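You operate a simulated robot arm through the tools that you are given. There is no shell and no other tool. Be economical: measure what you need, move in short steps, check, and stop when the job is done.

You are at the controls of a simulated two-armed robot. One attempt, no reset.

JOB
Take the towel peg and put it on the stand top. Then put the polishing cloth on the top of the side table away on the wall ledge. Then put one of the polishing pads from the trolley top on the counter before the pull-out shelf. Then fetch the folding board and set it on top of the wash tray. Then put the torque key on the trolley top away on the shelf of the prep counter. Then take the paint marker and put it on top of the slop bowl. Then put the notice board on top of the menu board. Then take the dust cover and put it on top of the wash bowl. Then take the tuck paddle and leave it on the blue mat. Then put one of the cups from the top of the meal trolley on top of the serving tray. Then take the rolled cloth from the wringer caddy and put it on top of the towel pack on the ward counter top. Then put one of the gap fillers from the filler rack on the top of the side table. Then take the scrubbing brush from the top of the work table and put it on the cleaning trolley top. Do these in the order given. Set down upright: polishing pad, dust cover, cup, rolled cloth.

The check looks at the end state, three seconds after you hand in, the way a careful person would. Anything else that was tipped, shoved, dropped, spilled or broken makes it a failure. A push-on lid holds only when it is set on centred and level and pressed home; a screw cap is set on level and turned clockwise until tight. Flat cloth is picked up by pressing the open fingertips on it (5 to 10 N) and closing them slowly along it; thin cloth reads only 2 to 8 mm in the jaws.

ROBOT AND FRAMES
Two 7-joint arms with fingered hands on one trunk, on a base that drives. Base frame: it is fixed to the floor where the robot stands at the start and does not move with it; the origin is under the middle of the robot, x ahead of it, y to its left, z up. Lengths are in mm, angles in degrees, forces in N, time in s.
The left shoulder is at the start at [37, 92, 1135], the right one opposite. Places, roughly: blue mat [-1400, 1500, 900]; cleaning trolley top [5700, -1000, 900]; counter before the pull-out shelf [1000, -1500, 900]; cup [2250, 1000, 1000]; dust cover (10x6x18 cm) [-1400, 2000, 600]; folding board (17x8x5 cm) [500, 1000, 600]; gap filler [2500, 250, 750]; menu board [1250, 250, 750]; notice board [-1500, 1750, 500]; paint marker (3x3x11 cm) [-1300, 500, 1200]; polishing cloth (9x8x5 cm) [700, 200, 800]; polishing pad (4x4x8 cm) [500, 900, 900]; polishing pad (8x5x6 cm) [400, 800, 900]; polishing pad (8x6x6 cm) [800, 900, 900]; rolled cloth (6x6x12 cm) [2500, 900, 600]; scrubbing brush (7x3x6 cm) [2000, 100, 800]; serving tray (36x26x4 cm) [2000, 800, 600]; shelf of the prep counter [-1400, 1700, 500]; slop bowl (16x13x6 cm) [2300, 900, 600]; stand top [-1300, 600, 700]; top of the side table [600, 200, 800]; towel pack [2750, -1500, 1000]; towel peg (3x3x5 cm) [500, 100, 800]; tuck paddle (11x4x10 cm) [-300, 3500, 900]; wall ledge [300, 7800, 900]; wash bowl (16x13x6 cm) [500, 300, 800]; wash tray (29x19x4 cm) [-300, 3800, 900]. Payload 2.1 kg a hand.
The tool frame of a hand sits at the grasp point between the pads (the TCP): z along the fingers, y along the line on which they close. The tips reach 20 mm beyond it. The gripper opens to 68 mm. The gripper's body begins 23 mm behind the TCP. The gripper is a hand of 5 fingers: y runs from the thumb to the fingers, the wrist lies at [-10, -79, -131] in the tool frame, and closing takes about 1.5 s.
Orientation is that of the tool frame in the base frame, as [roll, pitch, yaw] about the fixed x, y, z axes, in that order (R = Rz(yaw) Ry(pitch) Rx(roll)). With the fingers straight down and the wrist toward the robot, the tool's x, y and z point along [0, 1, 0], [1, 0, 0] and [0, 0, -1] of the base frame.

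CONTROLS
- The arms move only by the tool servo_tool. It takes "left_deltas", "right_deltas" or both (then of equal length, played together; a hand with none holds still); each is a list of rows, each an object of numbers (a shift or turn left out is 0, a gripper value left out holds the last): "x", "y", "z": the shift along the tool's x, y, z in units of 30 mm (1.0 is 30 mm); "rx", "ry", "rz": the turn, a rotation vector about the tool's x, y, z in units of 4 degrees (1.0 is 4 degrees). In form: [{"x": .., "y": .., "z": .., "rx": .., "ry": .., "rz": ..}, ...]. A call has 1 to 12 rows; each row shifts and turns the commanded pose from where the row before left it, along the tool's axes as they then stand. "left_grip" and "right_grip" are, for a hand that has rows, the closure in counts, from 0 (fully open) to 255 (shut), set as the call begins (left out, the last holds). A call with a number of a shift or a turn outside -1 to 1 is refused whole. Rows are played at 5 a second. More than 50 mm and 8.6 degrees between two rows, or a gripper value outside its range, and nothing of the call is played. A pose out of reach is approached as far as the arm can. The call stops where the force on the tool passes 40 N (or 10 N more than at its start, if that is more) or the arm is blocked; 0.2 s more then pass. Each finger travels about 153 mm/s and halts on what it meets, pressing with about 32 N; the grip force reading is that of the motor and also rises with nothing between the fingers. The clock runs only during rows and for 0.2 s after the last one: add rows that do not move to give the fingers time. The reply holds the time, the measured pose of the TCP, the force on the tool along the base axes, the opening and the grip force, in the units named above and with some noise, with the torque about the TCP (base axes, N m) and any sound that the robot's microphone picked up, and new pictures: "views" is both (left out), scene, wrist or none (wrist: the cameras of the hands that moved).
- Cameras (640 x 400 px; columns grow to the right, rows downward): "scene" is now at [113.2, 17, 1276.5]; the picture's right is [0.22, -0.98, 0.00], its down [-0.67, -0.15, -0.73] and it looks along [0.71, 0.16, -0.68] (base axes); focal length 214 px, centre (320, 200). "left" rides on the left gripper at [-54, -58, -72] in its tool frame; the picture's right is [-0.57, -0.39, 0.73], its down [0.73, -0.64, 0.23] and it looks along [0.38, 0.66, 0.65] (tool axes); focal length 226 px, centre (320, 200). "right" rides on the right gripper at [54, -58, -72] in its tool frame; the picture's right is [-0.57, 0.39, -0.73], its down [-0.73, -0.64, 0.23] and it looks along [-0.38, 0.66, 0.65] (tool axes); focal length 226 px, centre (320, 200). There is no depth. A picture from a camera that has moved, and an enlarged one, comes with that camera's place and axes in the base frame and with its lens.
- slide_trunk(by): slides the trunk up (or, below 0, down) by that many mm; the arms and the scene camera ride with it, the base frame stays. It gives what a move gives, with no picture.
- roll_base(legs): drives the robot by 1 to 6 legs, each [ahead, left, turn to the left] in mm, mm and degrees, along the robot's own axes; the way and the turn of a leg run together, so that a leg with both is an arc; at most 1500 mm and 180 degrees a leg. The arms and the cameras ride along, it lands a little off, and it stops where it bumps. It gives what a move gives, and a new picture of the scene camera.
- curl_fingers(index, middle, ring, little, thumb_bend, thumb_turn, hand): sets how far each is bent, from 0 (flat) to 1 (curled in); at 0.3 the hand is open as for a grip, at 0.7 the pads meet at the TCP. One left out holds its place. A second passes; each finger stops where it meets its share of the squeeze, and holds until it gets a number again. A gripper value or a shape takes the hand back. It gives what a move gives, with no picture; readings hold the bend of each and the force on index, middle, ring, little, thumb and palm. thumb_turn goes from beside the hand (0) to across from the fingers (1), as for a grip.
- preshape(shape, hand): the hand has 5 fingers and takes this shape, open, in about a second: jaw (thumb against the fingers, like two jaws); tri (thumb and two fingers); tip (a fingertip pinch); poke (one finger out to press); point (the index stretched); flat (the hand flat); cup (the hand cupped); fist (a fist). The gripper value then closes the fingers along that shape, each until it touches; the sizes above hold for jaw. It gives what a move gives, with no picture.
- turn_head(pan, tilt): turns the head with the scene camera to pan (to the left, within 86 degrees either way) and tilt (down, from -29 to 69), counted from straight ahead of the robot. It gives what a move gives, and a new picture of the scene camera.
- enlarge(camera, box): a new picture of the part [left, top, right, bottom] of that camera's present view, enlarged. It takes no simulated time.
- hand_in(): hands the job in; it is judged then, once.

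Go step by step. Nothing tells you exact positions but the pictures and the camera data: compare them with the known pose of the tool, close in by small moves and look again before you grip or let go. The budget is 588 turns and 360 pictures, counting those below and the enlarged ones. Unless the task says otherwise, let go and move clear before handing in, and close with one line.

The tools are called after "Request:" as name(argument=value, ...) on one line, values as JSON. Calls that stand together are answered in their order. servo_tool: Moves the arms, as the interface text tells. Its arguments: {"type":"object","properties":{"left_deltas":{"type":"array","items":{"type":"object","properties":{"x":{"type":"number"},"y":{"type":"number"},"z":{"type":"number"},"rx":{"type":"number"},"ry":{"type":"number"},"rz":{"type":"number"}}}},"left_grip":{"type":"number"},"right_deltas":{"type":"array","items":{"type":"object","properties":{"x":{"type":"number"},"y":{"type":"number"},"z":{"type":"number"},"rx":{"type":"number"},"ry":{"type":"number"},"rz":{"type":"number"}}}},"right_grip":{"type":"number"},"views":{"type":"string","enum":["both","scene","wrist","none"]}},"required":[]} The other tools are called the same way: slide_trunk (by) slides the trunk up or down; preshape (shape, hand) gives the hand a shape; curl_fingers (index, middle, ring, little, thumb_bend, thumb_turn, hand) moves the fingers one by one; roll_base (legs) drives the base; turn_head (pan, tilt) turns the head that bears the scene camera; enlarge (camera, box) takes an enlarged picture of a part of a camera's view; hand_in () hands the job in.

At the start:

```text
time_s: 0.0
left_ee_pos: [305.8, 296.3, 1159.4]
left_tcp_rot: [179.9, 0.0, 90.0]
left_contact_force: [0.4, -0.3, 0.2]
left_ft_torque: [-0.01, -0.03, 0.0]
left_opening: 67.5
left_finger_force: 0.1
left_shape: jaw
left_bend: [0.3, 0.3, 0.3, 0.3, 0.3, 0.98]
left_finger forces: [0.0, 0.0, 0.0, 0.0, 0.0, 0.0]
right_ee_pos: [331.1, -42.4, 1164.8]
right_tcp_rot: [-179.9, 0.0, 90.0]
right_contact_force: [0.6, -0.2, 0.4]
right_ft_torque: [0.02, 0.04, -0.02]
right_opening: 67.7
right_finger_force: 0.0
right_shape: jaw
right_bend: [0.3, 0.3, 0.3, 0.3, 0.3, 0.98]
right_finger forces: [0.0, 0.0, 0.1, 0.0, 0.0, 0.0]
trunk travel left (down, up): [-375.0, 529.0]
robot x, y, heading: [1.1, -0.5, 0.1]
head pan, tilt: [12.5, 43.1]
```

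scene: 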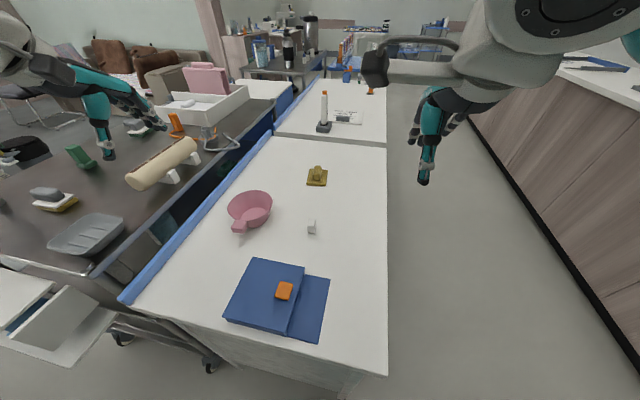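
right: 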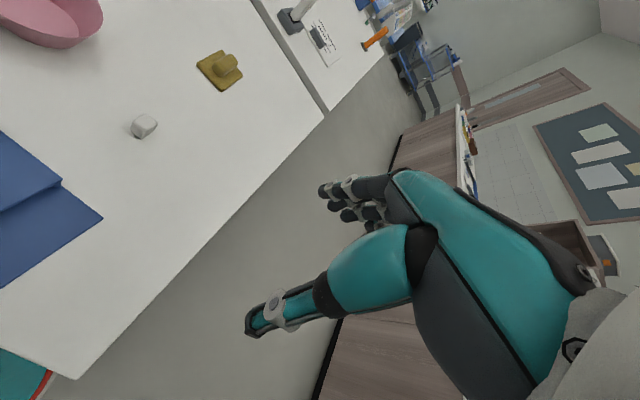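
left: 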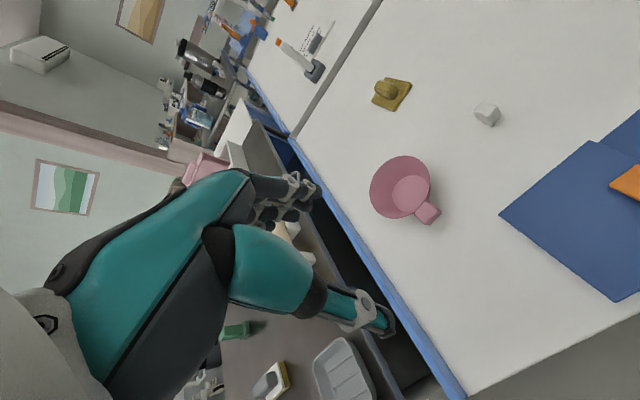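

The white block at about [482, 123, 814] looks like the towel peg, with the wash bowl to its left and the polishing cloth further back. I'll zoom in first.

Request:
enlarge(camera="scene", box=[200, 120, 400, 350])

Request:
enlarge(camera="left", box=[360, 60, 640, 240])

Request:
turn_head(pan=70, tilt=30)

Request:
turn_head(pan=12, tilt=10)

```text
1.74 times, centred on (300, 235) of scene
camera zoom: at [113.2, 17.0, 1276.5], right [0.22, -0.98, 0.0], down [-0.67, -0.15, -0.73], along [0.71, 0.16, -0.68], focal length 373 px, centre (355, 139)
```

zoom: 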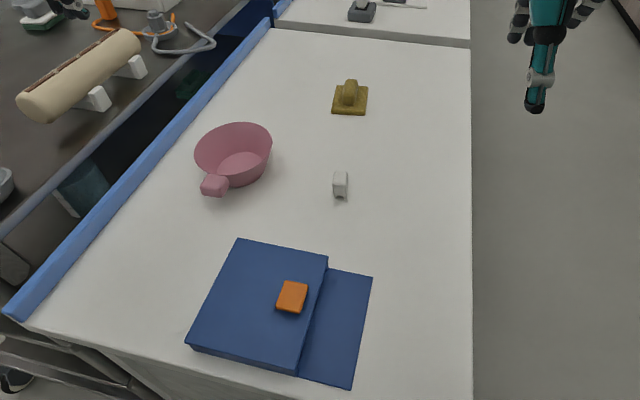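

```text
2.22 times, centred on (500, 150) of left
camera zoom: at [248.7, 240.8, 1232.1], right [-0.39, -0.57, -0.73], down [-0.64, 0.73, -0.23], along [0.66, 0.38, -0.65], focal length 502 px, centre (-80, 311)
```

zoom: 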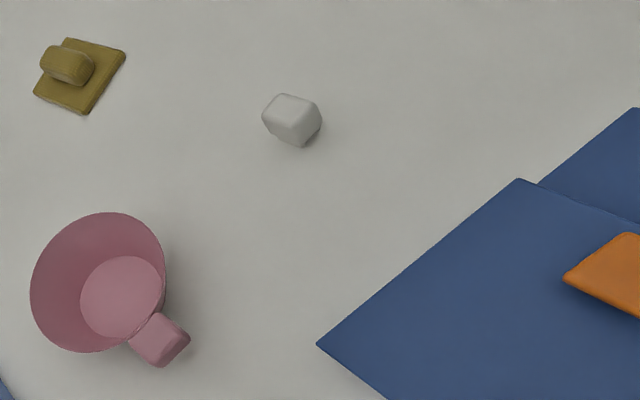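

```text
time_s: 1.3
left_ee_pos: [306.3, 295.9, 1160.8]
left_tcp_rot: [179.9, -0.1, 90.1]
left_contact_force: [-0.5, 0.2, 0.7]
left_ft_torque: [-0.02, 0.0, 0.01]
left_opening: 67.6
left_finger_force: 0.0
left_shape: jaw
left_bend: [0.3, 0.3, 0.3, 0.3, 0.3, 0.98]
left_finger forces: [0.1, 0.0, 0.1, 0.0, 0.0, 0.0]
right_ee_pos: [330.3, -42.9, 1164.9]
right_tcp_rot: [-179.9, -0.1, 90.0]
right_contact_force: [0.2, 0.5, -0.2]
right_ft_torque: [-0.01, -0.03, -0.02]
right_opening: 67.3
right_finger_force: 0.2
right_shape: jaw
right_bend: [0.3, 0.3, 0.3, 0.3, 0.3, 0.98]
right_finger forces: [0.0, 0.1, 0.0, 0.0, 0.1, 0.0]
trunk travel left (down, up): [-375.0, 529.0]
robot x, y, heading: [2.6, 1.2, -0.2]
head pan, tilt: [70.0, 30.0]
camera scene: at [63.3, 84.1, 1296.3], right [0.94, -0.34, 0.0], down [-0.17, -0.47, -0.87], along [0.3, 0.81, -0.5], focal length 214 px, centre (320, 200)
```

scene: 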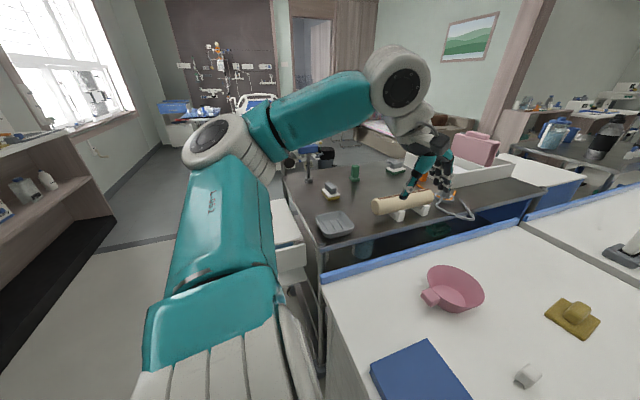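

```text
time_s: 2.5
left_ee_pos: [306.9, 295.9, 1160.4]
left_tcp_rot: [-180.0, 0.0, 90.0]
left_contact_force: [-0.3, 0.3, 0.1]
left_ft_torque: [-0.02, 0.0, -0.02]
left_opening: 67.5
left_finger_force: 0.1
left_shape: jaw
left_bend: [0.3, 0.3, 0.3, 0.3, 0.3, 0.98]
left_finger forces: [0.0, 0.0, 0.1, 0.0, 0.1, 0.0]
right_ee_pos: [331.5, -42.3, 1165.3]
right_tcp_rot: [-179.9, 0.1, 90.0]
right_contact_force: [0.2, -0.8, 0.0]
right_ft_torque: [-0.01, 0.02, -0.01]
right_opening: 67.4
right_finger_force: 0.1
right_shape: jaw
right_bend: [0.3, 0.3, 0.3, 0.3, 0.3, 0.98]
right_finger forces: [0.0, 0.0, 0.0, 0.0, 0.0, 0.1]
trunk travel left (down, up): [-375.0, 529.0]
robot x, y, heading: [2.1, -0.6, 0.0]
head pan, tilt: [12.0, 10.0]
camera scene: at [123.3, 18.5, 1328.6], right [0.21, -0.98, 0.0], down [-0.17, -0.04, -0.98], along [0.96, 0.21, -0.17], focal length 214 px, centre (320, 200)
```

scene: 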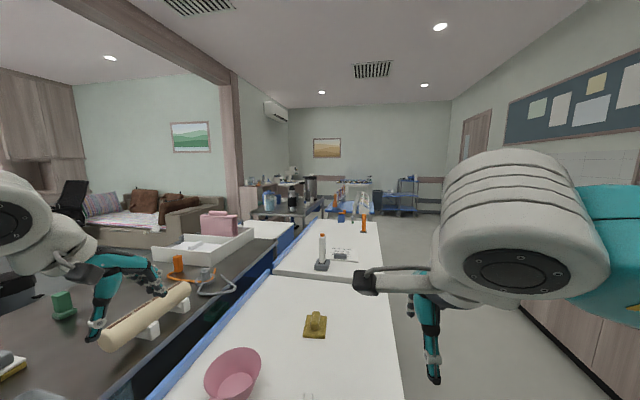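

The peg stands free of its neighbours, so I'll bring the right hand to about 85 mm above it.

Request:
servo_tool(right_deltas=[{"x": 0.55, "y": 0.5, "z": 0.88}, {"x": 0.55, "y": 0.5, "z": 0.88}, {"x": 0.55, "y": 0.5, "z": 0.88}, {"x": 0.55, "y": 0.5, "z": 0.88}, {"x": 0.55, "y": 0.5, "z": 0.88}, {"x": 0.55, "y": 0.5, "z": 0.88}, {"x": 0.55, "y": 0.5, "z": 0.88}, {"x": 0.55, "y": 0.5, "z": 0.88}, {"x": 0.55, "y": 0.5, "z": 0.88}, {"x": 0.55, "y": 0.5, "z": 0.88}, {}], views="wrist")

Request:
turn_head(pan=12.5, tilt=45)

```text
time_s: 4.9
left_ee_pos: [306.7, 297.2, 1159.8]
left_tcp_rot: [-179.9, 0.0, 90.0]
left_contact_force: [0.7, 0.4, 0.6]
left_ft_torque: [0.05, 0.02, 0.02]
left_opening: 67.8
left_finger_force: 0.0
left_shape: jaw
left_bend: [0.3, 0.3, 0.3, 0.3, 0.3, 0.98]
left_finger forces: [0.0, 0.1, 0.0, 0.0, 0.0, 0.0]
right_ee_pos: [453.5, 101.5, 933.7]
right_tcp_rot: [-180.0, 0.0, 90.0]
right_contact_force: [-0.3, -0.4, 0.8]
right_ft_torque: [0.0, 0.03, -0.04]
right_opening: 67.7
right_finger_force: 0.0
right_shape: jaw
right_bend: [0.3, 0.3, 0.3, 0.3, 0.3, 0.98]
right_finger forces: [0.1, 0.0, 0.0, 0.0, 0.0, 0.1]
right hand out of reach, approached as far as the arm can: row 9, 10
trunk travel left (down, up): [-375.0, 529.0]
robot x, y, heading: [0.9, 3.5, 0.1]
head pan, tilt: [12.0, 10.0]
camera right: at [395.3, 155.2, 1005.6], right [0.39, -0.57, 0.73], down [-0.64, -0.73, -0.23], along [0.66, -0.38, -0.65], focal length 226 px, centre (320, 200)
```

right: 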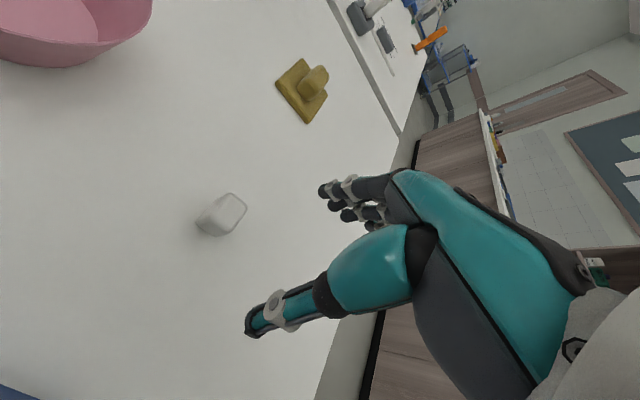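

```text
time_s: 6.0
left_ee_pos: [305.7, 295.0, 1160.1]
left_tcp_rot: [179.9, -0.1, 90.0]
left_contact_force: [0.5, 0.2, -0.3]
left_ft_torque: [0.01, 0.01, -0.01]
left_opening: 67.7
left_finger_force: 0.0
left_shape: jaw
left_bend: [0.3, 0.3, 0.3, 0.3, 0.3, 0.98]
left_finger forces: [0.0, 0.0, 0.1, 0.0, 0.1, 0.0]
right_ee_pos: [453.9, 101.8, 933.4]
right_tcp_rot: [180.0, 0.0, 90.1]
right_contact_force: [-0.3, -0.7, 0.0]
right_ft_torque: [0.03, -0.01, 0.01]
right_opening: 67.9
right_finger_force: 0.0
right_shape: jaw
right_bend: [0.3, 0.3, 0.3, 0.3, 0.3, 0.98]
right_finger forces: [0.1, 0.0, 0.1, 0.0, 0.0, 0.1]
trunk travel left (down, up): [-375.0, 529.0]
robot x, y, heading: [-1.4, -1.5, -0.2]
head pan, tilt: [12.5, 45.0]
camera scene: at [111.8, 16.8, 1273.8], right [0.22, -0.98, 0.0], down [-0.69, -0.15, -0.71], along [0.69, 0.15, -0.71], focal length 214 px, centre (320, 200)
```

scene: 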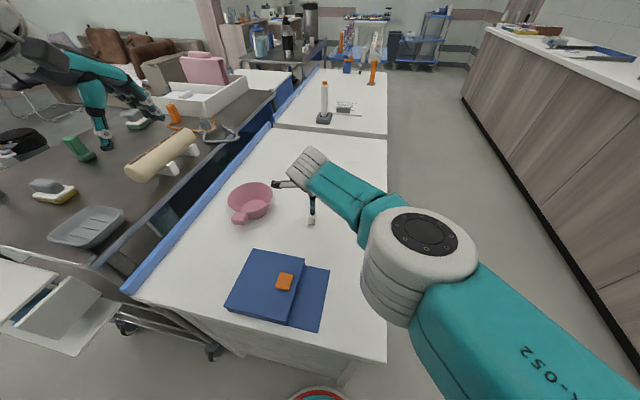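

The right hand is at the limit of its reach across the body. I'll pull it back, lower the trunk and use the left hand instead.

Request:
servo_tool(right_deltas=[{"x": -0.5, "y": -0.5, "z": -0.85}, {"x": -0.5, "y": -0.5, "z": -0.85}, {"x": -0.5, "y": -0.5, "z": -0.85}, {"x": -0.5, "y": -0.5, "z": -0.85}, {"x": -0.5, "y": -0.5, "z": -0.85}, {"x": -0.5, "y": -0.5, "z": -0.85}, {"x": -0.5, "y": -0.5, "z": -0.85}, {"x": -0.5, "y": -0.5, "z": -0.85}, {"x": -0.7, "y": -0.5, "z": -0.85}, {"x": -0.7, "y": -0.2}, {"x": -0.7}, {"x": -0.7}], views="none")

Request:
slide_trunk(by=-150)

Request:
servo_tool(left_deltas=[{"x": -0.7, "y": 0.7, "z": 0.3}, {"x": -0.7, "y": 0.7, "z": 0.3}, {"x": -0.7, "y": 0.7, "z": 0.3}, {"x": -0.7, "y": 0.7, "z": 0.3}, {"x": -0.7, "y": 0.7, "z": 0.4}, {"x": -0.7, "y": 0.7, "z": 0.4}, {"x": -0.7, "y": 0.7, "z": 0.4}, {"x": -0.7, "y": 0.7, "z": 0.4}, {}], views="both")

```text
time_s: 8.6
left_ee_pos: [306.5, 295.6, 1159.9]
left_tcp_rot: [-179.9, -0.1, 90.0]
left_contact_force: [0.9, 0.3, 0.6]
left_ft_torque: [-0.03, 0.02, -0.02]
left_opening: 67.7
left_finger_force: 0.0
left_shape: jaw
left_bend: [0.3, 0.3, 0.3, 0.3, 0.3, 0.98]
left_finger forces: [0.1, 0.1, 0.0, 0.0, 0.0, 0.0]
right_ee_pos: [313.7, -102.0, 1164.8]
right_tcp_rot: [-180.0, 0.0, 89.8]
right_contact_force: [-0.5, 0.2, 0.3]
right_ft_torque: [-0.01, 0.0, 0.0]
right_opening: 67.6
right_finger_force: 0.1
right_shape: jaw
right_bend: [0.3, 0.3, 0.3, 0.3, 0.3, 0.98]
right_finger forces: [0.0, 0.0, 0.1, 0.1, 0.0, 0.0]
trunk travel left (down, up): [-375.0, 529.0]
robot x, y, heading: [0.8, 2.7, -0.0]
head pan, tilt: [12.5, 45.0]
```

```text
time_s: 10.3
left_ee_pos: [306.9, 296.1, 1009.9]
left_tcp_rot: [-180.0, 0.0, 90.0]
left_contact_force: [0.3, -0.3, -0.1]
left_ft_torque: [0.05, 0.01, 0.02]
left_opening: 67.7
left_finger_force: 0.1
left_shape: jaw
left_bend: [0.3, 0.3, 0.3, 0.3, 0.3, 0.98]
left_finger forces: [0.0, 0.1, 0.0, 0.0, 0.0, 0.0]
right_ee_pos: [313.3, -104.2, 1015.9]
right_tcp_rot: [-179.9, 0.1, 89.9]
right_contact_force: [-0.2, 0.2, 0.2]
right_ft_torque: [-0.01, 0.0, 0.0]
right_opening: 67.7
right_finger_force: 0.1
right_shape: jaw
right_bend: [0.3, 0.3, 0.3, 0.3, 0.3, 0.98]
right_finger forces: [0.1, 0.1, 0.1, 0.1, 0.0, 0.0]
trunk travel left (down, up): [-225.0, 679.0]
robot x, y, heading: [-0.0, -1.9, -0.3]
head pan, tilt: [12.5, 45.0]
```

```text
time_s: 12.3
left_ee_pos: [475.5, 127.6, 928.1]
left_tcp_rot: [-180.0, -0.1, 90.1]
left_contact_force: [0.3, 0.3, 0.6]
left_ft_torque: [-0.01, -0.02, 0.04]
left_opening: 67.8
left_finger_force: 0.0
left_shape: jaw
left_bend: [0.3, 0.3, 0.3, 0.3, 0.3, 0.98]
left_finger forces: [0.1, 0.1, 0.1, 0.0, 0.1, 0.0]
right_ee_pos: [312.9, -103.6, 1014.7]
right_tcp_rot: [-179.9, -0.1, 90.0]
right_contact_force: [0.3, 0.3, 0.4]
right_ft_torque: [0.02, 0.03, 0.0]
right_opening: 67.9
right_finger_force: 0.0
right_shape: jaw
right_bend: [0.3, 0.3, 0.3, 0.3, 0.3, 0.98]
right_finger forces: [0.0, 0.0, 0.1, 0.1, 0.1, 0.0]
trunk travel left (down, up): [-225.0, 679.0]
robot x, y, heading: [-0.7, -3.3, -0.0]
head pan, tilt: [12.5, 45.0]
camera scene: at [136.1, 16.6, 1122.2], right [0.22, -0.98, 0.0], down [-0.69, -0.15, -0.71], along [0.69, 0.15, -0.71], focal length 214 px, centre (320, 200)
camera left: at [418.2, 73.1, 998.5], right [-0.39, -0.57, -0.73], down [-0.64, 0.73, -0.23], along [0.66, 0.38, -0.65], focal length 226 px, centre (320, 200)
```

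scene: 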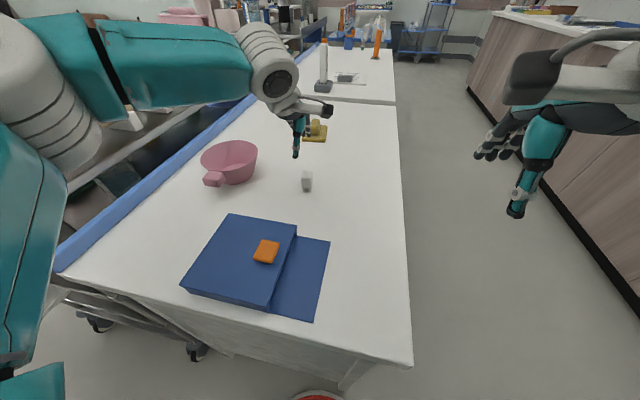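
left: 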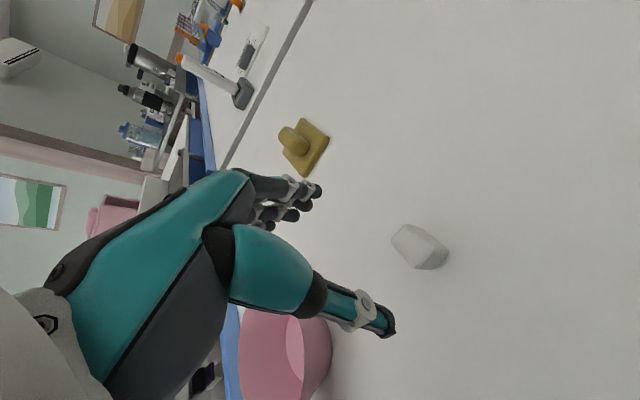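

Two views put the peg at [479, 120, 820], standing upright. I'll come straight down on it and close.

Request:
servo_tool(left_deltas=[{"x": -0.25, "y": 0.12, "z": 0.5}, {"z": 0.7}, {"z": 0.7}, {"z": 0.7}, {"z": 0.6}, {}], views="both")

```text
time_s: 13.7
left_ee_pos: [476.8, 121.9, 829.8]
left_tcp_rot: [180.0, 0.0, 90.0]
left_contact_force: [-0.4, 0.6, 0.2]
left_ft_torque: [-0.02, -0.01, -0.01]
left_opening: 67.4
left_finger_force: 0.1
left_shape: jaw
left_bend: [0.3, 0.3, 0.3, 0.3, 0.3, 0.98]
left_finger forces: [0.0, 0.0, 0.0, 0.0, 0.0, 0.0]
right_ee_pos: [313.4, -102.3, 1015.8]
right_tcp_rot: [-179.9, -0.1, 90.0]
right_contact_force: [0.8, 0.8, -0.3]
right_ft_torque: [0.03, -0.01, 0.01]
right_opening: 67.8
right_finger_force: 0.0
right_shape: jaw
right_bend: [0.3, 0.3, 0.3, 0.3, 0.3, 0.98]
right_finger forces: [0.0, 0.1, 0.0, 0.1, 0.0, 0.1]
trunk travel left (down, up): [-225.0, 679.0]
robot x, y, heading: [1.1, -0.4, -0.0]
head pan, tilt: [12.5, 45.0]
camera scene: at [136.0, 16.6, 1122.2], right [0.22, -0.98, 0.0], down [-0.69, -0.15, -0.71], along [0.69, 0.15, -0.71], focal length 214 px, centre (320, 200)
camera left: at [418.9, 66.6, 902.1], right [-0.39, -0.57, -0.73], down [-0.64, 0.73, -0.23], along [0.66, 0.38, -0.65], focal length 226 px, centre (320, 200)
```

scene: 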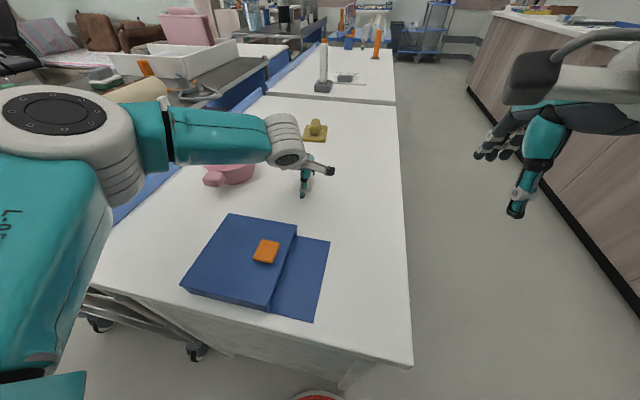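
left: 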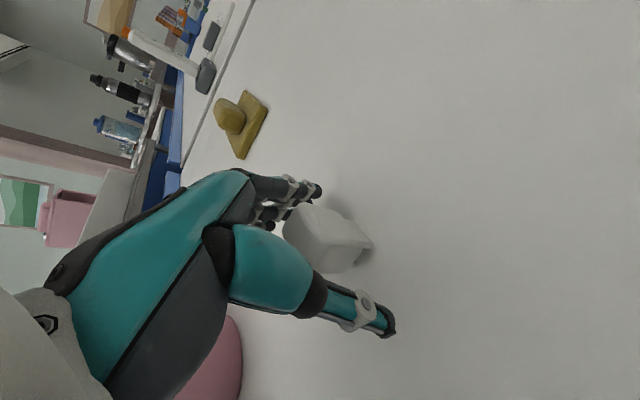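

The peg sits centred between thumb and fingers, so I'll close and lift.

Request:
servo_tool(left_deltas=[{"z": 0.2}, {}, {}, {}, {}, {}, {}, {}, {}], left_grip=255, views="none")

Request:
servo_tool(left_deltas=[{"z": -0.5}, {"z": -0.7}, {"z": -0.7}, {"z": -0.7}, {"z": -0.7}, {"z": -0.7, "y": -0.6}, {"z": -0.7, "y": -0.6, "x": 0.5}, {"y": -0.8, "x": 0.8}, {"y": -0.8, "x": 0.8}, {"y": -0.8, "x": 0.8}, {"y": -0.8, "x": 0.8}, {"y": -0.5, "x": 0.8}], views="both")

```text
time_s: 15.7
left_ee_pos: [475.7, 124.0, 824.6]
left_tcp_rot: [-179.9, 0.1, 90.0]
left_contact_force: [0.0, 0.2, -0.5]
left_ft_torque: [0.02, -0.01, -0.02]
left_opening: 24.2
left_finger_force: 32.1
left_shape: jaw
left_bend: [0.75, 0.53, 0.58, 0.54, 0.8, 1.0]
left_finger forces: [18.0, 9.3, 0.0, 0.0, 22.0, 0.0]
left hand out of reach, approached as far as the arm can: row 1
right_ee_pos: [313.9, -103.7, 1015.1]
right_tcp_rot: [-179.9, 0.1, 89.8]
right_contact_force: [0.3, 0.0, -0.2]
right_ft_torque: [-0.03, -0.03, 0.02]
right_opening: 67.8
right_finger_force: 0.1
right_shape: jaw
right_bend: [0.3, 0.3, 0.3, 0.3, 0.3, 0.98]
right_finger forces: [0.0, 0.1, 0.0, 0.0, 0.1, 0.1]
trunk travel left (down, up): [-225.0, 679.0]
robot x, y, heading: [-1.6, -1.9, -0.0]
head pan, tilt: [12.5, 45.0]
```

```text
time_s: 18.3
left_ee_pos: [328.3, 256.9, 965.5]
left_tcp_rot: [-180.0, 0.0, 90.0]
left_contact_force: [-0.1, -0.3, -0.3]
left_ft_torque: [-0.01, 0.05, -0.02]
left_opening: 21.6
left_finger_force: 32.3
left_shape: jaw
left_bend: [0.76, 0.75, 0.58, 0.54, 0.81, 1.0]
left_finger forces: [19.6, 8.4, 0.0, 0.1, 27.0, 0.0]
right_ee_pos: [313.2, -103.1, 1015.9]
right_tcp_rot: [-180.0, 0.0, 89.8]
right_contact_force: [-0.5, 0.3, 0.9]
right_ft_torque: [0.0, 0.02, 0.0]
right_opening: 67.7
right_finger_force: 0.1
right_shape: jaw
right_bend: [0.3, 0.3, 0.3, 0.3, 0.3, 0.98]
right_finger forces: [0.1, 0.0, 0.1, 0.1, 0.0, 0.1]
trunk travel left (down, up): [-225.0, 679.0]
robot x, y, heading: [-1.1, 2.9, 0.2]
head pan, tilt: [12.5, 45.0]
camera scene: at [135.9, 16.6, 1122.2], right [0.22, -0.98, 0.0], down [-0.69, -0.15, -0.71], along [0.69, 0.15, -0.71], focal length 214 px, centre (320, 200)
camera left: at [269.7, 202.9, 1038.0], right [-0.39, -0.57, -0.73], down [-0.64, 0.73, -0.23], along [0.66, 0.38, -0.65], focal length 226 px, centre (320, 200)
```

scene: 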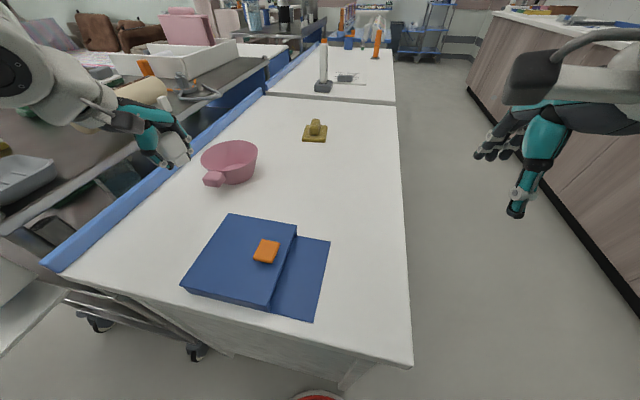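
left: 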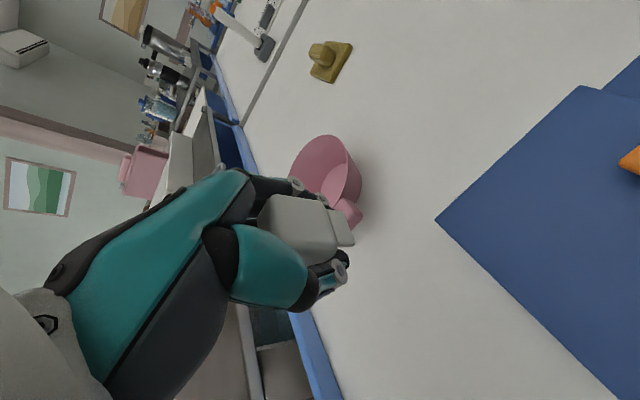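

The peg is held. I'll raise the trunk, back away from the table and turn to see the area behind me.

Request:
slide_trunk(by=200)

Request:
roll_base(legs=[[-300, 0, 0], [0, 0, 90]])

Request:
turn_head(pan=70, tilt=20)

```text
time_s: 20.5
left_ee_pos: [328.1, 258.4, 1165.6]
left_tcp_rot: [-180.0, -0.1, 90.0]
left_contact_force: [0.4, 0.4, 0.1]
left_ft_torque: [0.04, 0.0, 0.01]
left_opening: 21.6
left_finger_force: 32.0
left_shape: jaw
left_bend: [0.76, 0.75, 0.58, 0.54, 0.81, 1.0]
left_finger forces: [19.3, 8.4, 0.0, 0.1, 27.0, 0.1]
right_ee_pos: [313.2, -102.7, 1215.1]
right_tcp_rot: [-179.8, 0.0, 89.9]
right_contact_force: [-0.4, 0.1, -0.3]
right_ft_torque: [0.0, 0.0, -0.02]
right_opening: 67.6
right_finger_force: 0.1
right_shape: jaw
right_bend: [0.3, 0.3, 0.3, 0.3, 0.3, 0.98]
right_finger forces: [0.0, 0.0, 0.0, 0.1, 0.0, 0.0]
trunk travel left (down, up): [-425.0, 479.0]
robot x, y, heading: [1.7, -0.1, 0.0]
head pan, tilt: [12.5, 45.0]
```

```text
time_s: 26.3
left_ee_pos: [-557.2, 326.5, 1166.8]
left_tcp_rot: [179.9, -0.1, -179.6]
left_contact_force: [-0.6, 0.6, -0.6]
left_ft_torque: [-0.02, 0.0, 0.01]
left_opening: 21.4
left_finger_force: 31.7
left_shape: jaw
left_bend: [0.76, 0.75, 0.58, 0.54, 0.81, 1.0]
left_finger forces: [19.1, 8.7, 0.1, 0.1, 26.9, 0.1]
right_ee_pos: [-195.9, 313.5, 1215.7]
right_tcp_rot: [-180.0, 0.0, -179.8]
right_contact_force: [-0.2, -1.4, 0.0]
right_ft_torque: [0.0, 0.01, 0.03]
right_opening: 67.5
right_finger_force: 0.2
right_shape: jaw
right_bend: [0.3, 0.3, 0.3, 0.3, 0.3, 0.98]
right_finger forces: [0.0, 0.1, 0.0, 0.0, 0.0, 0.0]
trunk travel left (down, up): [-425.0, 479.0]
robot x, y, heading: [-300.2, -0.8, 90.3]
head pan, tilt: [12.5, 45.0]
camera scene: at [-316.3, 105.2, 1324.0], right [0.98, 0.22, 0.0], down [0.16, -0.69, -0.71], along [-0.16, 0.69, -0.71], focal length 214 px, centre (320, 200)
```

scene: 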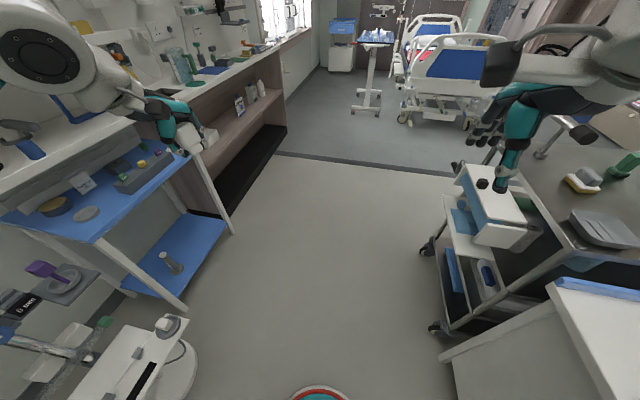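

```text
time_s: 27.6
left_ee_pos: [-556.8, 327.2, 1166.1]
left_tcp_rot: [-180.0, 0.0, -179.8]
left_contact_force: [-0.1, 0.6, 0.2]
left_ft_torque: [0.04, -0.03, -0.04]
left_opening: 21.5
left_finger_force: 32.2
left_shape: jaw
left_bend: [0.76, 0.75, 0.58, 0.54, 0.81, 1.0]
left_finger forces: [19.0, 8.7, 0.1, 0.1, 27.0, 0.0]
right_ee_pos: [-196.1, 313.0, 1216.3]
right_tcp_rot: [-180.0, -0.1, -179.7]
right_contact_force: [0.1, 0.0, 0.0]
right_ft_torque: [0.01, -0.01, -0.01]
right_opening: 67.9
right_finger_force: 0.1
right_shape: jaw
right_bend: [0.3, 0.3, 0.3, 0.3, 0.3, 0.98]
right_finger forces: [0.1, 0.0, 0.0, 0.0, 0.0, 0.0]
trunk travel left (down, up): [-425.0, 479.0]
robot x, y, heading: [-301.3, -1.3, 90.1]
head pan, tilt: [70.0, 20.0]
camera scene: at [-386.0, 57.4, 1362.7], right [0.34, 0.94, 0.0], down [0.32, -0.12, -0.94], along [-0.88, 0.32, -0.34], focal length 214 px, centre (320, 200)
```

scene: 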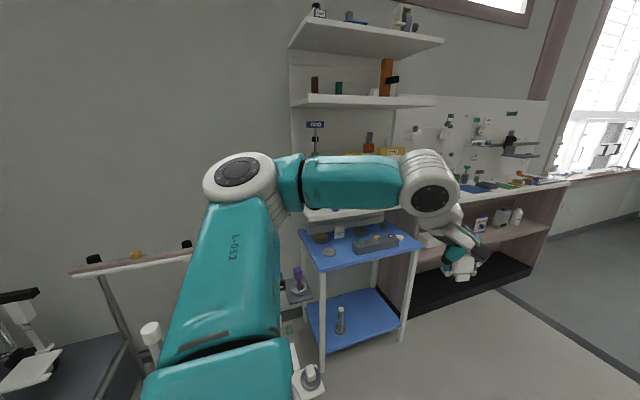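

The blue two-shelf stand is the stand, with its top near z 700. I'll drive up beside it and face it.

Request:
roll_base(legs=[[600, 0, 0], [0, 0, 90], [350, 0, 0]])

Request:
turn_head(pan=0, tilt=45)

```text
time_s: 36.7
left_ee_pos: [-978.1, 340.3, 1166.2]
left_tcp_rot: [180.0, -0.1, -89.8]
left_contact_force: [0.0, 0.8, -0.3]
left_ft_torque: [-0.03, -0.01, -0.01]
left_opening: 21.0
left_finger_force: 32.5
left_shape: jaw
left_bend: [0.76, 0.75, 0.58, 0.54, 0.81, 1.0]
left_finger forces: [18.8, 9.3, 0.0, 0.1, 26.7, 0.0]
right_ee_pos: [-962.8, 701.0, 1214.3]
right_tcp_rot: [-179.8, -0.1, -89.9]
right_contact_force: [-0.3, -0.1, 0.4]
right_ft_torque: [-0.02, 0.03, -0.04]
right_opening: 68.0
right_finger_force: 0.0
right_shape: jaw
right_bend: [0.3, 0.3, 0.3, 0.3, 0.3, 0.98]
right_finger forces: [0.0, 0.0, 0.1, 0.1, 0.0, 0.0]
trunk travel left (down, up): [-425.0, 479.0]
robot x, y, heading: [-651.9, 598.0, -179.7]
head pan, tilt: [70.0, 20.0]
camera scene: at [-709.8, 510.1, 1362.7], right [-0.94, 0.34, 0.0], down [0.12, 0.32, -0.94], along [-0.32, -0.88, -0.34], focal length 214 px, centre (320, 200)
```

scene: 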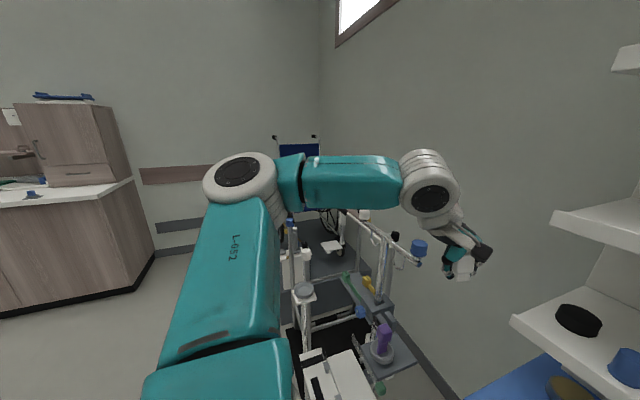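

```text
time_s: 38.1
left_ee_pos: [-978.0, 340.4, 1166.7]
left_tcp_rot: [-180.0, 0.0, -89.8]
left_contact_force: [-0.1, 0.5, -0.9]
left_ft_torque: [0.01, 0.01, 0.01]
left_opening: 21.0
left_finger_force: 31.9
left_shape: jaw
left_bend: [0.76, 0.75, 0.58, 0.54, 0.81, 1.0]
left_finger forces: [18.8, 9.3, 0.2, 0.0, 26.8, 0.0]
right_ee_pos: [-963.9, 700.5, 1214.4]
right_tcp_rot: [-180.0, -0.1, -89.9]
right_contact_force: [0.4, -0.6, -0.1]
right_ft_torque: [-0.01, -0.01, 0.01]
right_opening: 67.8
right_finger_force: 0.1
right_shape: jaw
right_bend: [0.3, 0.3, 0.3, 0.3, 0.3, 0.98]
right_finger forces: [0.1, 0.0, 0.0, 0.0, 0.1, 0.1]
trunk travel left (down, up): [-425.0, 479.0]
robot x, y, heading: [-653.4, 597.9, -180.0]
head pan, tilt: [0.0, 45.0]
camera scene: at [-759.1, 597.5, 1324.0], right [0.0, 1.0, 0.0], down [0.71, 0.0, -0.71], along [-0.71, 0.0, -0.71], focal length 214 px, centre (320, 200)
```

scene: 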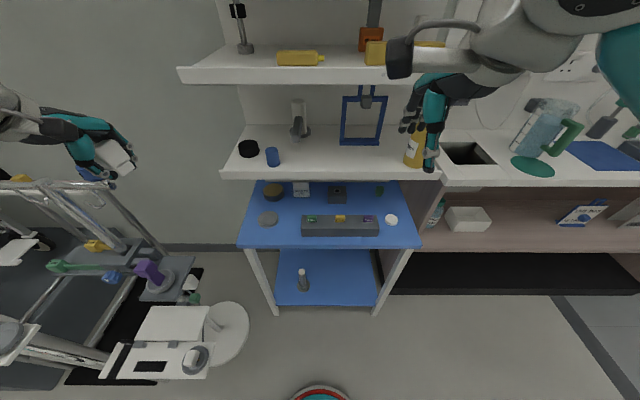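

The stand top is clear at the front left, around [-1200, 455]. I'll drive closer, lower the trunk and look again.

Request:
roll_base(legs=[[165, 0, 0]])

Request:
slide_trunk(by=-270)

Request:
turn_head(pan=10, tilt=40)

Request:
servo_tool(left_deltas=[{"x": -0.6, "z": 0.2}, {"x": -0.6, "z": 0.2}, {"x": -0.6, "z": 0.2}, {"x": -0.6, "z": 0.2}, {"x": -0.6, "z": 0.2}, {}], views="wrist")

```text
time_s: 39.5
left_ee_pos: [-1144.0, 340.7, 1166.0]
left_tcp_rot: [179.9, 0.0, -90.0]
left_contact_force: [-0.2, 0.2, -0.8]
left_ft_torque: [0.01, -0.02, -0.01]
left_opening: 21.3
left_finger_force: 32.1
left_shape: jaw
left_bend: [0.76, 0.75, 0.58, 0.54, 0.81, 1.0]
left_finger forces: [18.8, 9.3, 0.1, 0.0, 26.7, 0.0]
right_ee_pos: [-1128.7, 700.8, 1214.7]
right_tcp_rot: [-179.9, 0.0, -90.0]
right_contact_force: [0.6, -0.2, 0.4]
right_ft_torque: [0.04, -0.03, 0.01]
right_opening: 67.7
right_finger_force: 0.0
right_shape: jaw
right_bend: [0.3, 0.3, 0.3, 0.3, 0.3, 0.98]
right_finger forces: [0.0, 0.1, 0.0, 0.0, 0.0, 0.0]
trunk travel left (down, up): [-425.0, 479.0]
robot x, y, heading: [-816.7, 599.1, -179.8]
head pan, tilt: [0.0, 45.0]
camera scene: at [-924.5, 597.3, 1324.0], right [0.0, 1.0, 0.0], down [0.71, 0.0, -0.71], along [-0.71, 0.0, -0.71], focal length 214 px, centre (320, 200)
```

scene: 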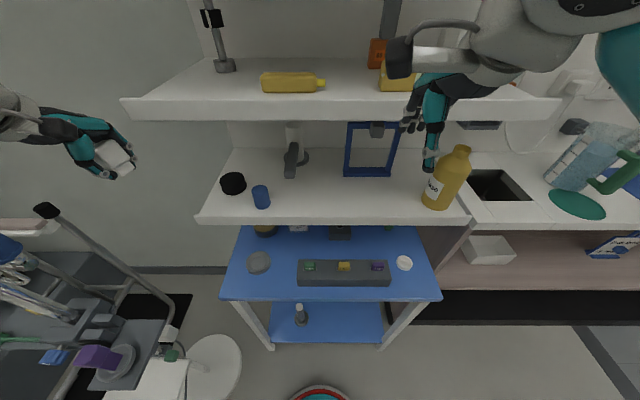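

```text
time_s: 42.3
left_ee_pos: [-1142.9, 340.2, 895.8]
left_tcp_rot: [-180.0, 0.1, -89.9]
left_contact_force: [-0.2, -0.1, -0.5]
left_ft_torque: [-0.02, -0.01, -0.02]
left_opening: 21.3
left_finger_force: 31.6
left_shape: jaw
left_bend: [0.76, 0.75, 0.58, 0.54, 0.81, 1.0]
left_finger forces: [18.5, 9.0, 0.0, 0.0, 26.7, 0.0]
right_ee_pos: [-1128.3, 700.2, 944.5]
right_tcp_rot: [-180.0, 0.1, -90.0]
right_contact_force: [0.0, 0.3, -0.2]
right_ft_torque: [0.01, 0.01, 0.05]
right_opening: 67.7
right_finger_force: 0.1
right_shape: jaw
right_bend: [0.3, 0.3, 0.3, 0.3, 0.3, 0.98]
right_finger forces: [0.0, 0.1, 0.1, 0.0, 0.1, 0.0]
trunk travel left (down, up): [-155.0, 749.0]
robot x, y, heading: [-814.0, 600.5, -180.1]
head pan, tilt: [0.0, 45.0]
```

```text
time_s: 43.0
left_ee_pos: [-1142.9, 340.0, 896.4]
left_tcp_rot: [180.0, 0.0, -89.9]
left_contact_force: [0.1, -0.3, 0.1]
left_ft_torque: [-0.01, 0.03, -0.04]
left_opening: 21.2
left_finger_force: 32.0
left_shape: jaw
left_bend: [0.76, 0.75, 0.58, 0.54, 0.81, 1.0]
left_finger forces: [18.5, 9.2, 0.1, 0.1, 26.8, 0.1]
right_ee_pos: [-1128.3, 701.4, 945.9]
right_tcp_rot: [-179.9, 0.0, -90.0]
right_contact_force: [0.4, 0.4, 0.6]
right_ft_torque: [-0.01, 0.0, 0.0]
right_opening: 67.9
right_finger_force: 0.0
right_shape: jaw
right_bend: [0.3, 0.3, 0.3, 0.3, 0.3, 0.98]
right_finger forces: [0.0, 0.1, 0.1, 0.0, 0.1, 0.1]
trunk travel left (down, up): [-155.0, 749.0]
robot x, y, heading: [-814.9, 595.4, -179.8]
head pan, tilt: [10.0, 40.0]
camera scene: at [-971.3, 582.5, 1058.3], right [-0.17, 0.98, 0.0], down [0.63, 0.11, -0.77], along [-0.75, -0.13, -0.64], focal length 214 px, centre (320, 200)
```

scene: 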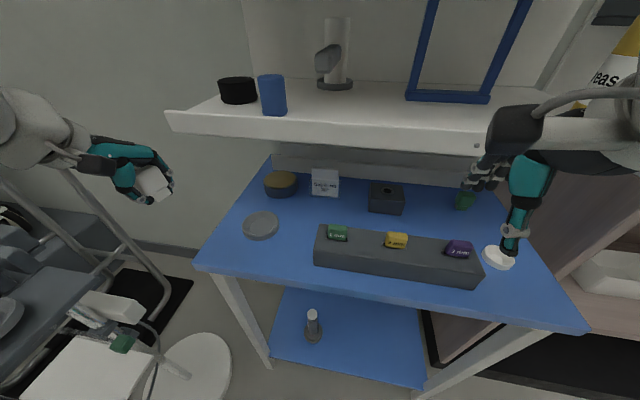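

```text
time_s: 44.4
left_ee_pos: [-1144.1, 430.4, 866.6]
left_tcp_rot: [-179.9, -0.1, -89.9]
left_contact_force: [0.0, 0.3, -0.8]
left_ft_torque: [-0.01, -0.01, 0.01]
left_opening: 20.6
left_finger_force: 32.0
left_shape: jaw
left_bend: [0.76, 0.76, 0.58, 0.54, 0.81, 1.0]
left_finger forces: [18.0, 9.5, 0.0, 0.0, 26.7, 0.0]
right_ee_pos: [-1128.5, 701.2, 944.2]
right_tcp_rot: [-179.9, 0.0, -90.0]
right_contact_force: [0.4, -0.3, -0.3]
right_ft_torque: [-0.01, -0.02, -0.04]
right_opening: 68.1
right_finger_force: 0.1
right_shape: jaw
right_bend: [0.3, 0.3, 0.3, 0.3, 0.3, 0.98]
right_finger forces: [0.1, 0.0, 0.0, 0.0, 0.0, 0.0]
trunk travel left (down, up): [-155.0, 749.0]
robot x, y, heading: [-820.8, 597.3, -180.1]
head pan, tilt: [10.0, 40.0]
camera left: at [-1084.7, 484.4, 938.7], right [0.39, 0.57, -0.73], down [0.64, -0.73, -0.23], along [-0.66, -0.38, -0.65], focal length 226 px, centre (320, 200)
```

left: 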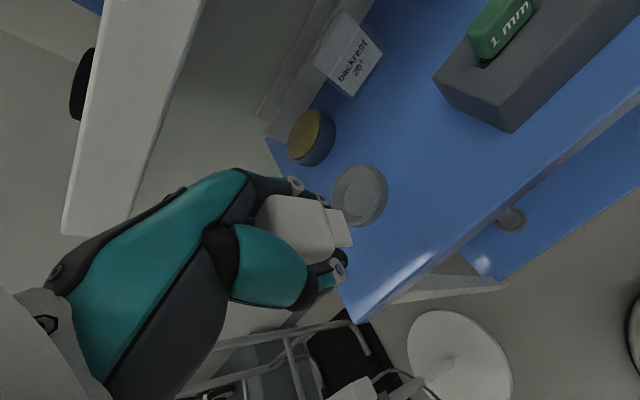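

The stand top measures z ≈ 712 and the spot at [-1198, 460] is clear. I'll come down there to just above contact.

Request:
servo_tool(left_deltas=[{"x": -0.5, "y": 0.6}, {"x": -0.5, "y": 0.6}, {"y": 0.6, "z": 0.6}, {"z": 0.8}, {"z": 0.8}, {"z": 0.8}, {"z": 0.5}, {}], views="both")

```text
time_s: 46.2
left_ee_pos: [-1197.4, 460.8, 760.7]
left_tcp_rot: [179.9, 0.0, -90.0]
left_contact_force: [-1.0, -0.1, -0.7]
left_ft_torque: [0.0, -0.04, 0.0]
left_opening: 20.4
left_finger_force: 32.0
left_shape: jaw
left_bend: [0.75, 0.76, 0.58, 0.54, 0.81, 1.0]
left_finger forces: [17.4, 9.1, 0.0, 0.0, 26.9, 0.0]
right_ee_pos: [-1128.6, 701.4, 945.1]
right_tcp_rot: [-179.9, 0.0, -90.0]
right_contact_force: [0.4, 0.2, 0.6]
right_ft_torque: [0.0, 0.0, 0.04]
right_opening: 67.8
right_finger_force: 0.0
right_shape: jaw
right_bend: [0.3, 0.3, 0.3, 0.3, 0.3, 0.98]
right_finger forces: [0.0, 0.0, 0.0, 0.0, 0.0, 0.0]
trunk travel left (down, up): [-155.0, 749.0]
robot x, y, heading: [-815.9, 599.5, -180.0]
head pan, tilt: [10.0, 40.0]
camera scene: at [-971.4, 582.5, 1058.3], right [-0.18, 0.98, 0.0], down [0.63, 0.11, -0.77], along [-0.75, -0.13, -0.64], focal length 214 px, centre (320, 200)
camera left: at [-1138.9, 514.7, 833.1], right [0.39, 0.57, -0.73], down [0.64, -0.73, -0.23], along [-0.66, -0.38, -0.65], focal length 226 px, centre (320, 200)
```

scene: 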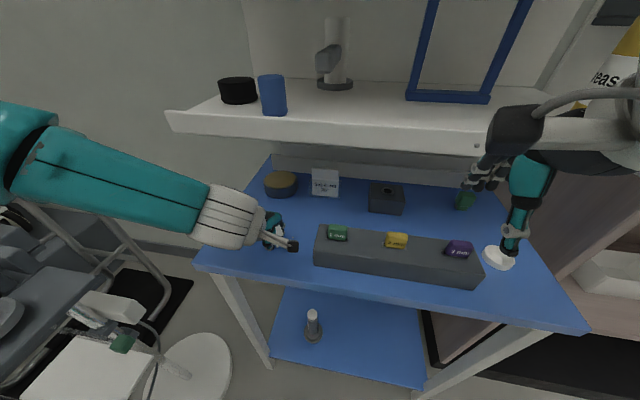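
left: 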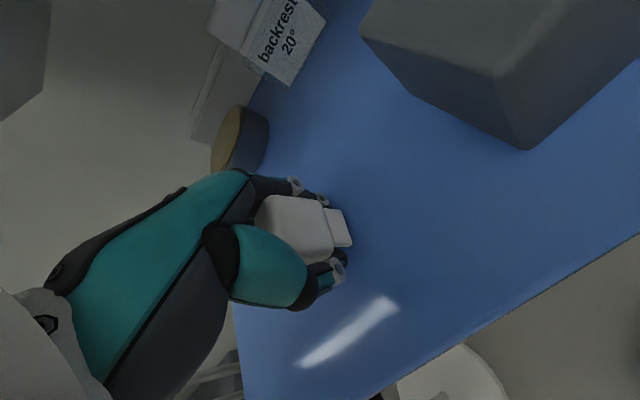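

The peg is about 15 mm above the top. I'll lower it gently until it touches.

Request:
servo_tool(left_deltas=[{"z": 0.25}, {"z": 0.15}, {"z": 0.1}, {"z": 0.1}, {}], views="none")

```text
time_s: 46.7
left_ee_pos: [-1199.9, 461.9, 756.9]
left_tcp_rot: [179.0, 0.1, -89.9]
left_contact_force: [3.0, -2.7, 25.6]
left_ft_torque: [0.05, 0.17, 0.04]
left_opening: 21.3
left_finger_force: 31.5
left_shape: jaw
left_bend: [0.77, 0.76, 0.73, 0.54, 0.81, 1.0]
left_finger forces: [39.0, 10.5, 0.0, 0.0, 38.1, 0.0]
right_ee_pos: [-1126.1, 701.1, 946.0]
right_tcp_rot: [179.9, 0.0, -89.9]
right_contact_force: [-0.3, -0.3, 0.5]
right_ft_torque: [0.01, 0.02, 0.0]
right_opening: 67.8
right_finger_force: 0.1
right_shape: jaw
right_bend: [0.3, 0.3, 0.3, 0.3, 0.3, 0.98]
right_finger forces: [0.0, 0.0, 0.0, 0.0, 0.0, 0.1]
trunk travel left (down, up): [-155.0, 749.0]
robot x, y, heading: [-819.3, 596.5, -180.1]
head pan, tilt: [10.0, 40.0]
stopped in row 2 (left hand): the force on the tool passed its limit (the readings are from after the stop); the commanded pose is now the measured one
```

There is contact at z 757, a bit earlier than expected. I'll check what is touching before I let go.

Request:
enlarge(camera="left", box=[200, 130, 420, 330])

Request:
enlarge(camera="scene", box=[220, 190, 330, 270])

```text
2.00 times, centred on (310, 230) of left
camera zoom: at [-1139.3, 515.2, 828.1], right [0.37, 0.57, -0.73], down [0.64, -0.73, -0.24], along [-0.67, -0.38, -0.63], focal length 452 px, centre (340, 140)
```

zoom: 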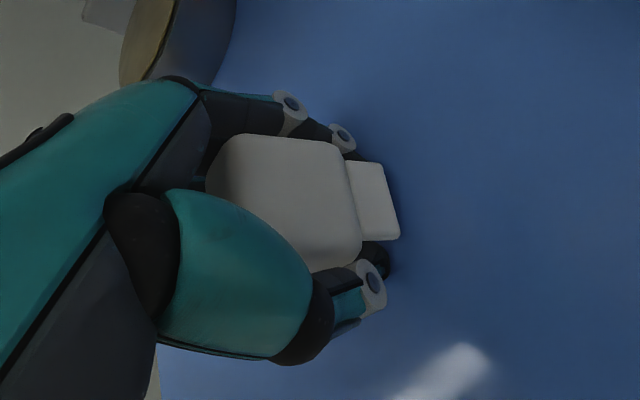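

```text
5.00 times, centred on (275, 230) of scene
camera zoom: at [-969.5, 582.8, 1058.8], right [-0.18, 0.98, 0.0], down [0.63, 0.11, -0.77], along [-0.76, -0.13, -0.64], focal length 1072 px, centre (545, 50)
```

zoom: 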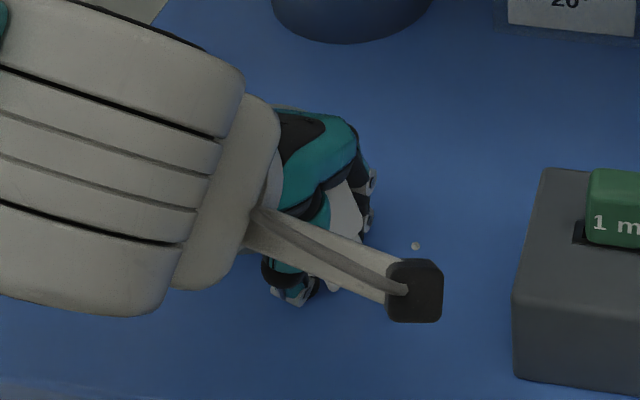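

The peg's lower end is resting on the top. I'll ease the pressure, open and rise.

Request:
servo_tool(left_deltas=[{"z": -0.06, "rx": 0.2}, {}], views="none")

Request:
servo_tool(left_deltas=[{}, {}, {}, {}, {}, {"z": -0.3}, {"z": -0.6}, {"z": -0.9}, {"z": -0.9}, {"z": -0.9}, {}], left_grip=0, views="both")

```text
time_s: 47.3
left_ee_pos: [-1199.4, 460.2, 757.2]
left_tcp_rot: [-179.9, 0.0, -89.8]
left_contact_force: [-2.7, -0.8, 19.3]
left_ft_torque: [0.15, 0.34, 0.05]
left_opening: 21.1
left_finger_force: 32.2
left_shape: jaw
left_bend: [0.77, 0.76, 0.73, 0.54, 0.81, 1.0]
left_finger forces: [38.2, 10.4, 0.0, 0.1, 27.8, 0.0]
right_ee_pos: [-1127.8, 699.9, 945.1]
right_tcp_rot: [-180.0, -0.1, -90.1]
right_contact_force: [-0.4, -0.1, -0.1]
right_ft_torque: [0.0, -0.01, 0.0]
right_opening: 67.6
right_finger_force: 0.0
right_shape: jaw
right_bend: [0.3, 0.3, 0.3, 0.3, 0.3, 0.98]
right_finger forces: [0.0, 0.1, 0.0, 0.0, 0.0, 0.0]
trunk travel left (down, up): [-155.0, 749.0]
robot x, y, heading: [-814.0, 600.4, -180.0]
head pan, tilt: [10.0, 40.0]
```

```text
time_s: 47.8
left_ee_pos: [-1200.5, 461.6, 758.1]
left_tcp_rot: [179.7, 0.1, -90.1]
left_contact_force: [2.1, -0.3, 8.3]
left_ft_torque: [-0.03, 0.25, 0.02]
left_opening: 64.9
left_finger_force: 0.1
left_shape: jaw
left_bend: [0.3, 0.31, 0.3, 0.3, 0.3, 0.98]
left_finger forces: [0.1, 8.6, 0.0, 0.0, 0.1, 0.1]
right_ee_pos: [-1128.4, 701.8, 945.2]
right_tcp_rot: [-180.0, -0.1, -89.9]
right_contact_force: [-1.2, 0.0, 0.0]
right_ft_torque: [0.01, -0.01, 0.02]
right_opening: 67.7
right_finger_force: 0.0
right_shape: jaw
right_bend: [0.3, 0.3, 0.3, 0.3, 0.3, 0.98]
right_finger forces: [0.0, 0.1, 0.0, 0.0, 0.1, 0.1]
trunk travel left (down, up): [-155.0, 749.0]
robot x, y, heading: [-817.4, 604.8, -179.8]
head pan, tilt: [10.0, 40.0]
stopped in row 2 (left hand): the force on the tool passed its limit (the readings are from after the stop); the commanded pose is now the measured one
camera scene: at [-970.7, 582.6, 1058.1], right [-0.18, 0.98, 0.0], down [0.63, 0.11, -0.77], along [-0.75, -0.13, -0.64], focal length 214 px, centre (320, 200)
camera left: at [-1141.0, 515.5, 830.6], right [0.38, 0.57, -0.73], down [0.64, -0.73, -0.23], along [-0.67, -0.38, -0.64], focal length 226 px, centre (320, 200)
```

scene: 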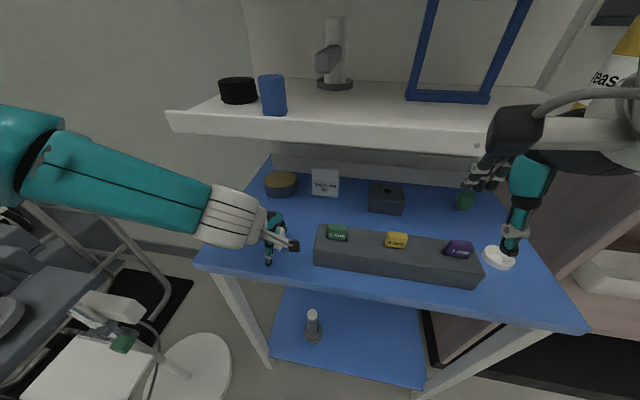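
left: 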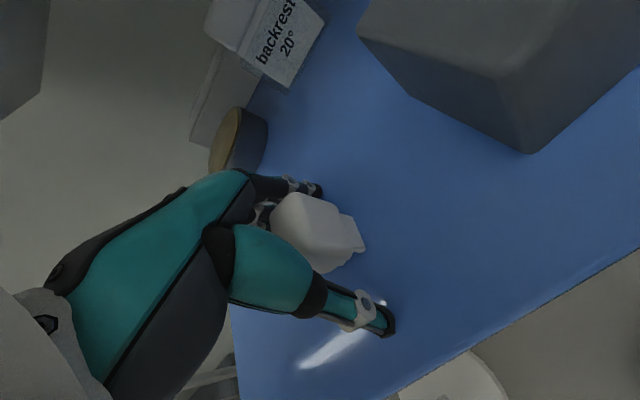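

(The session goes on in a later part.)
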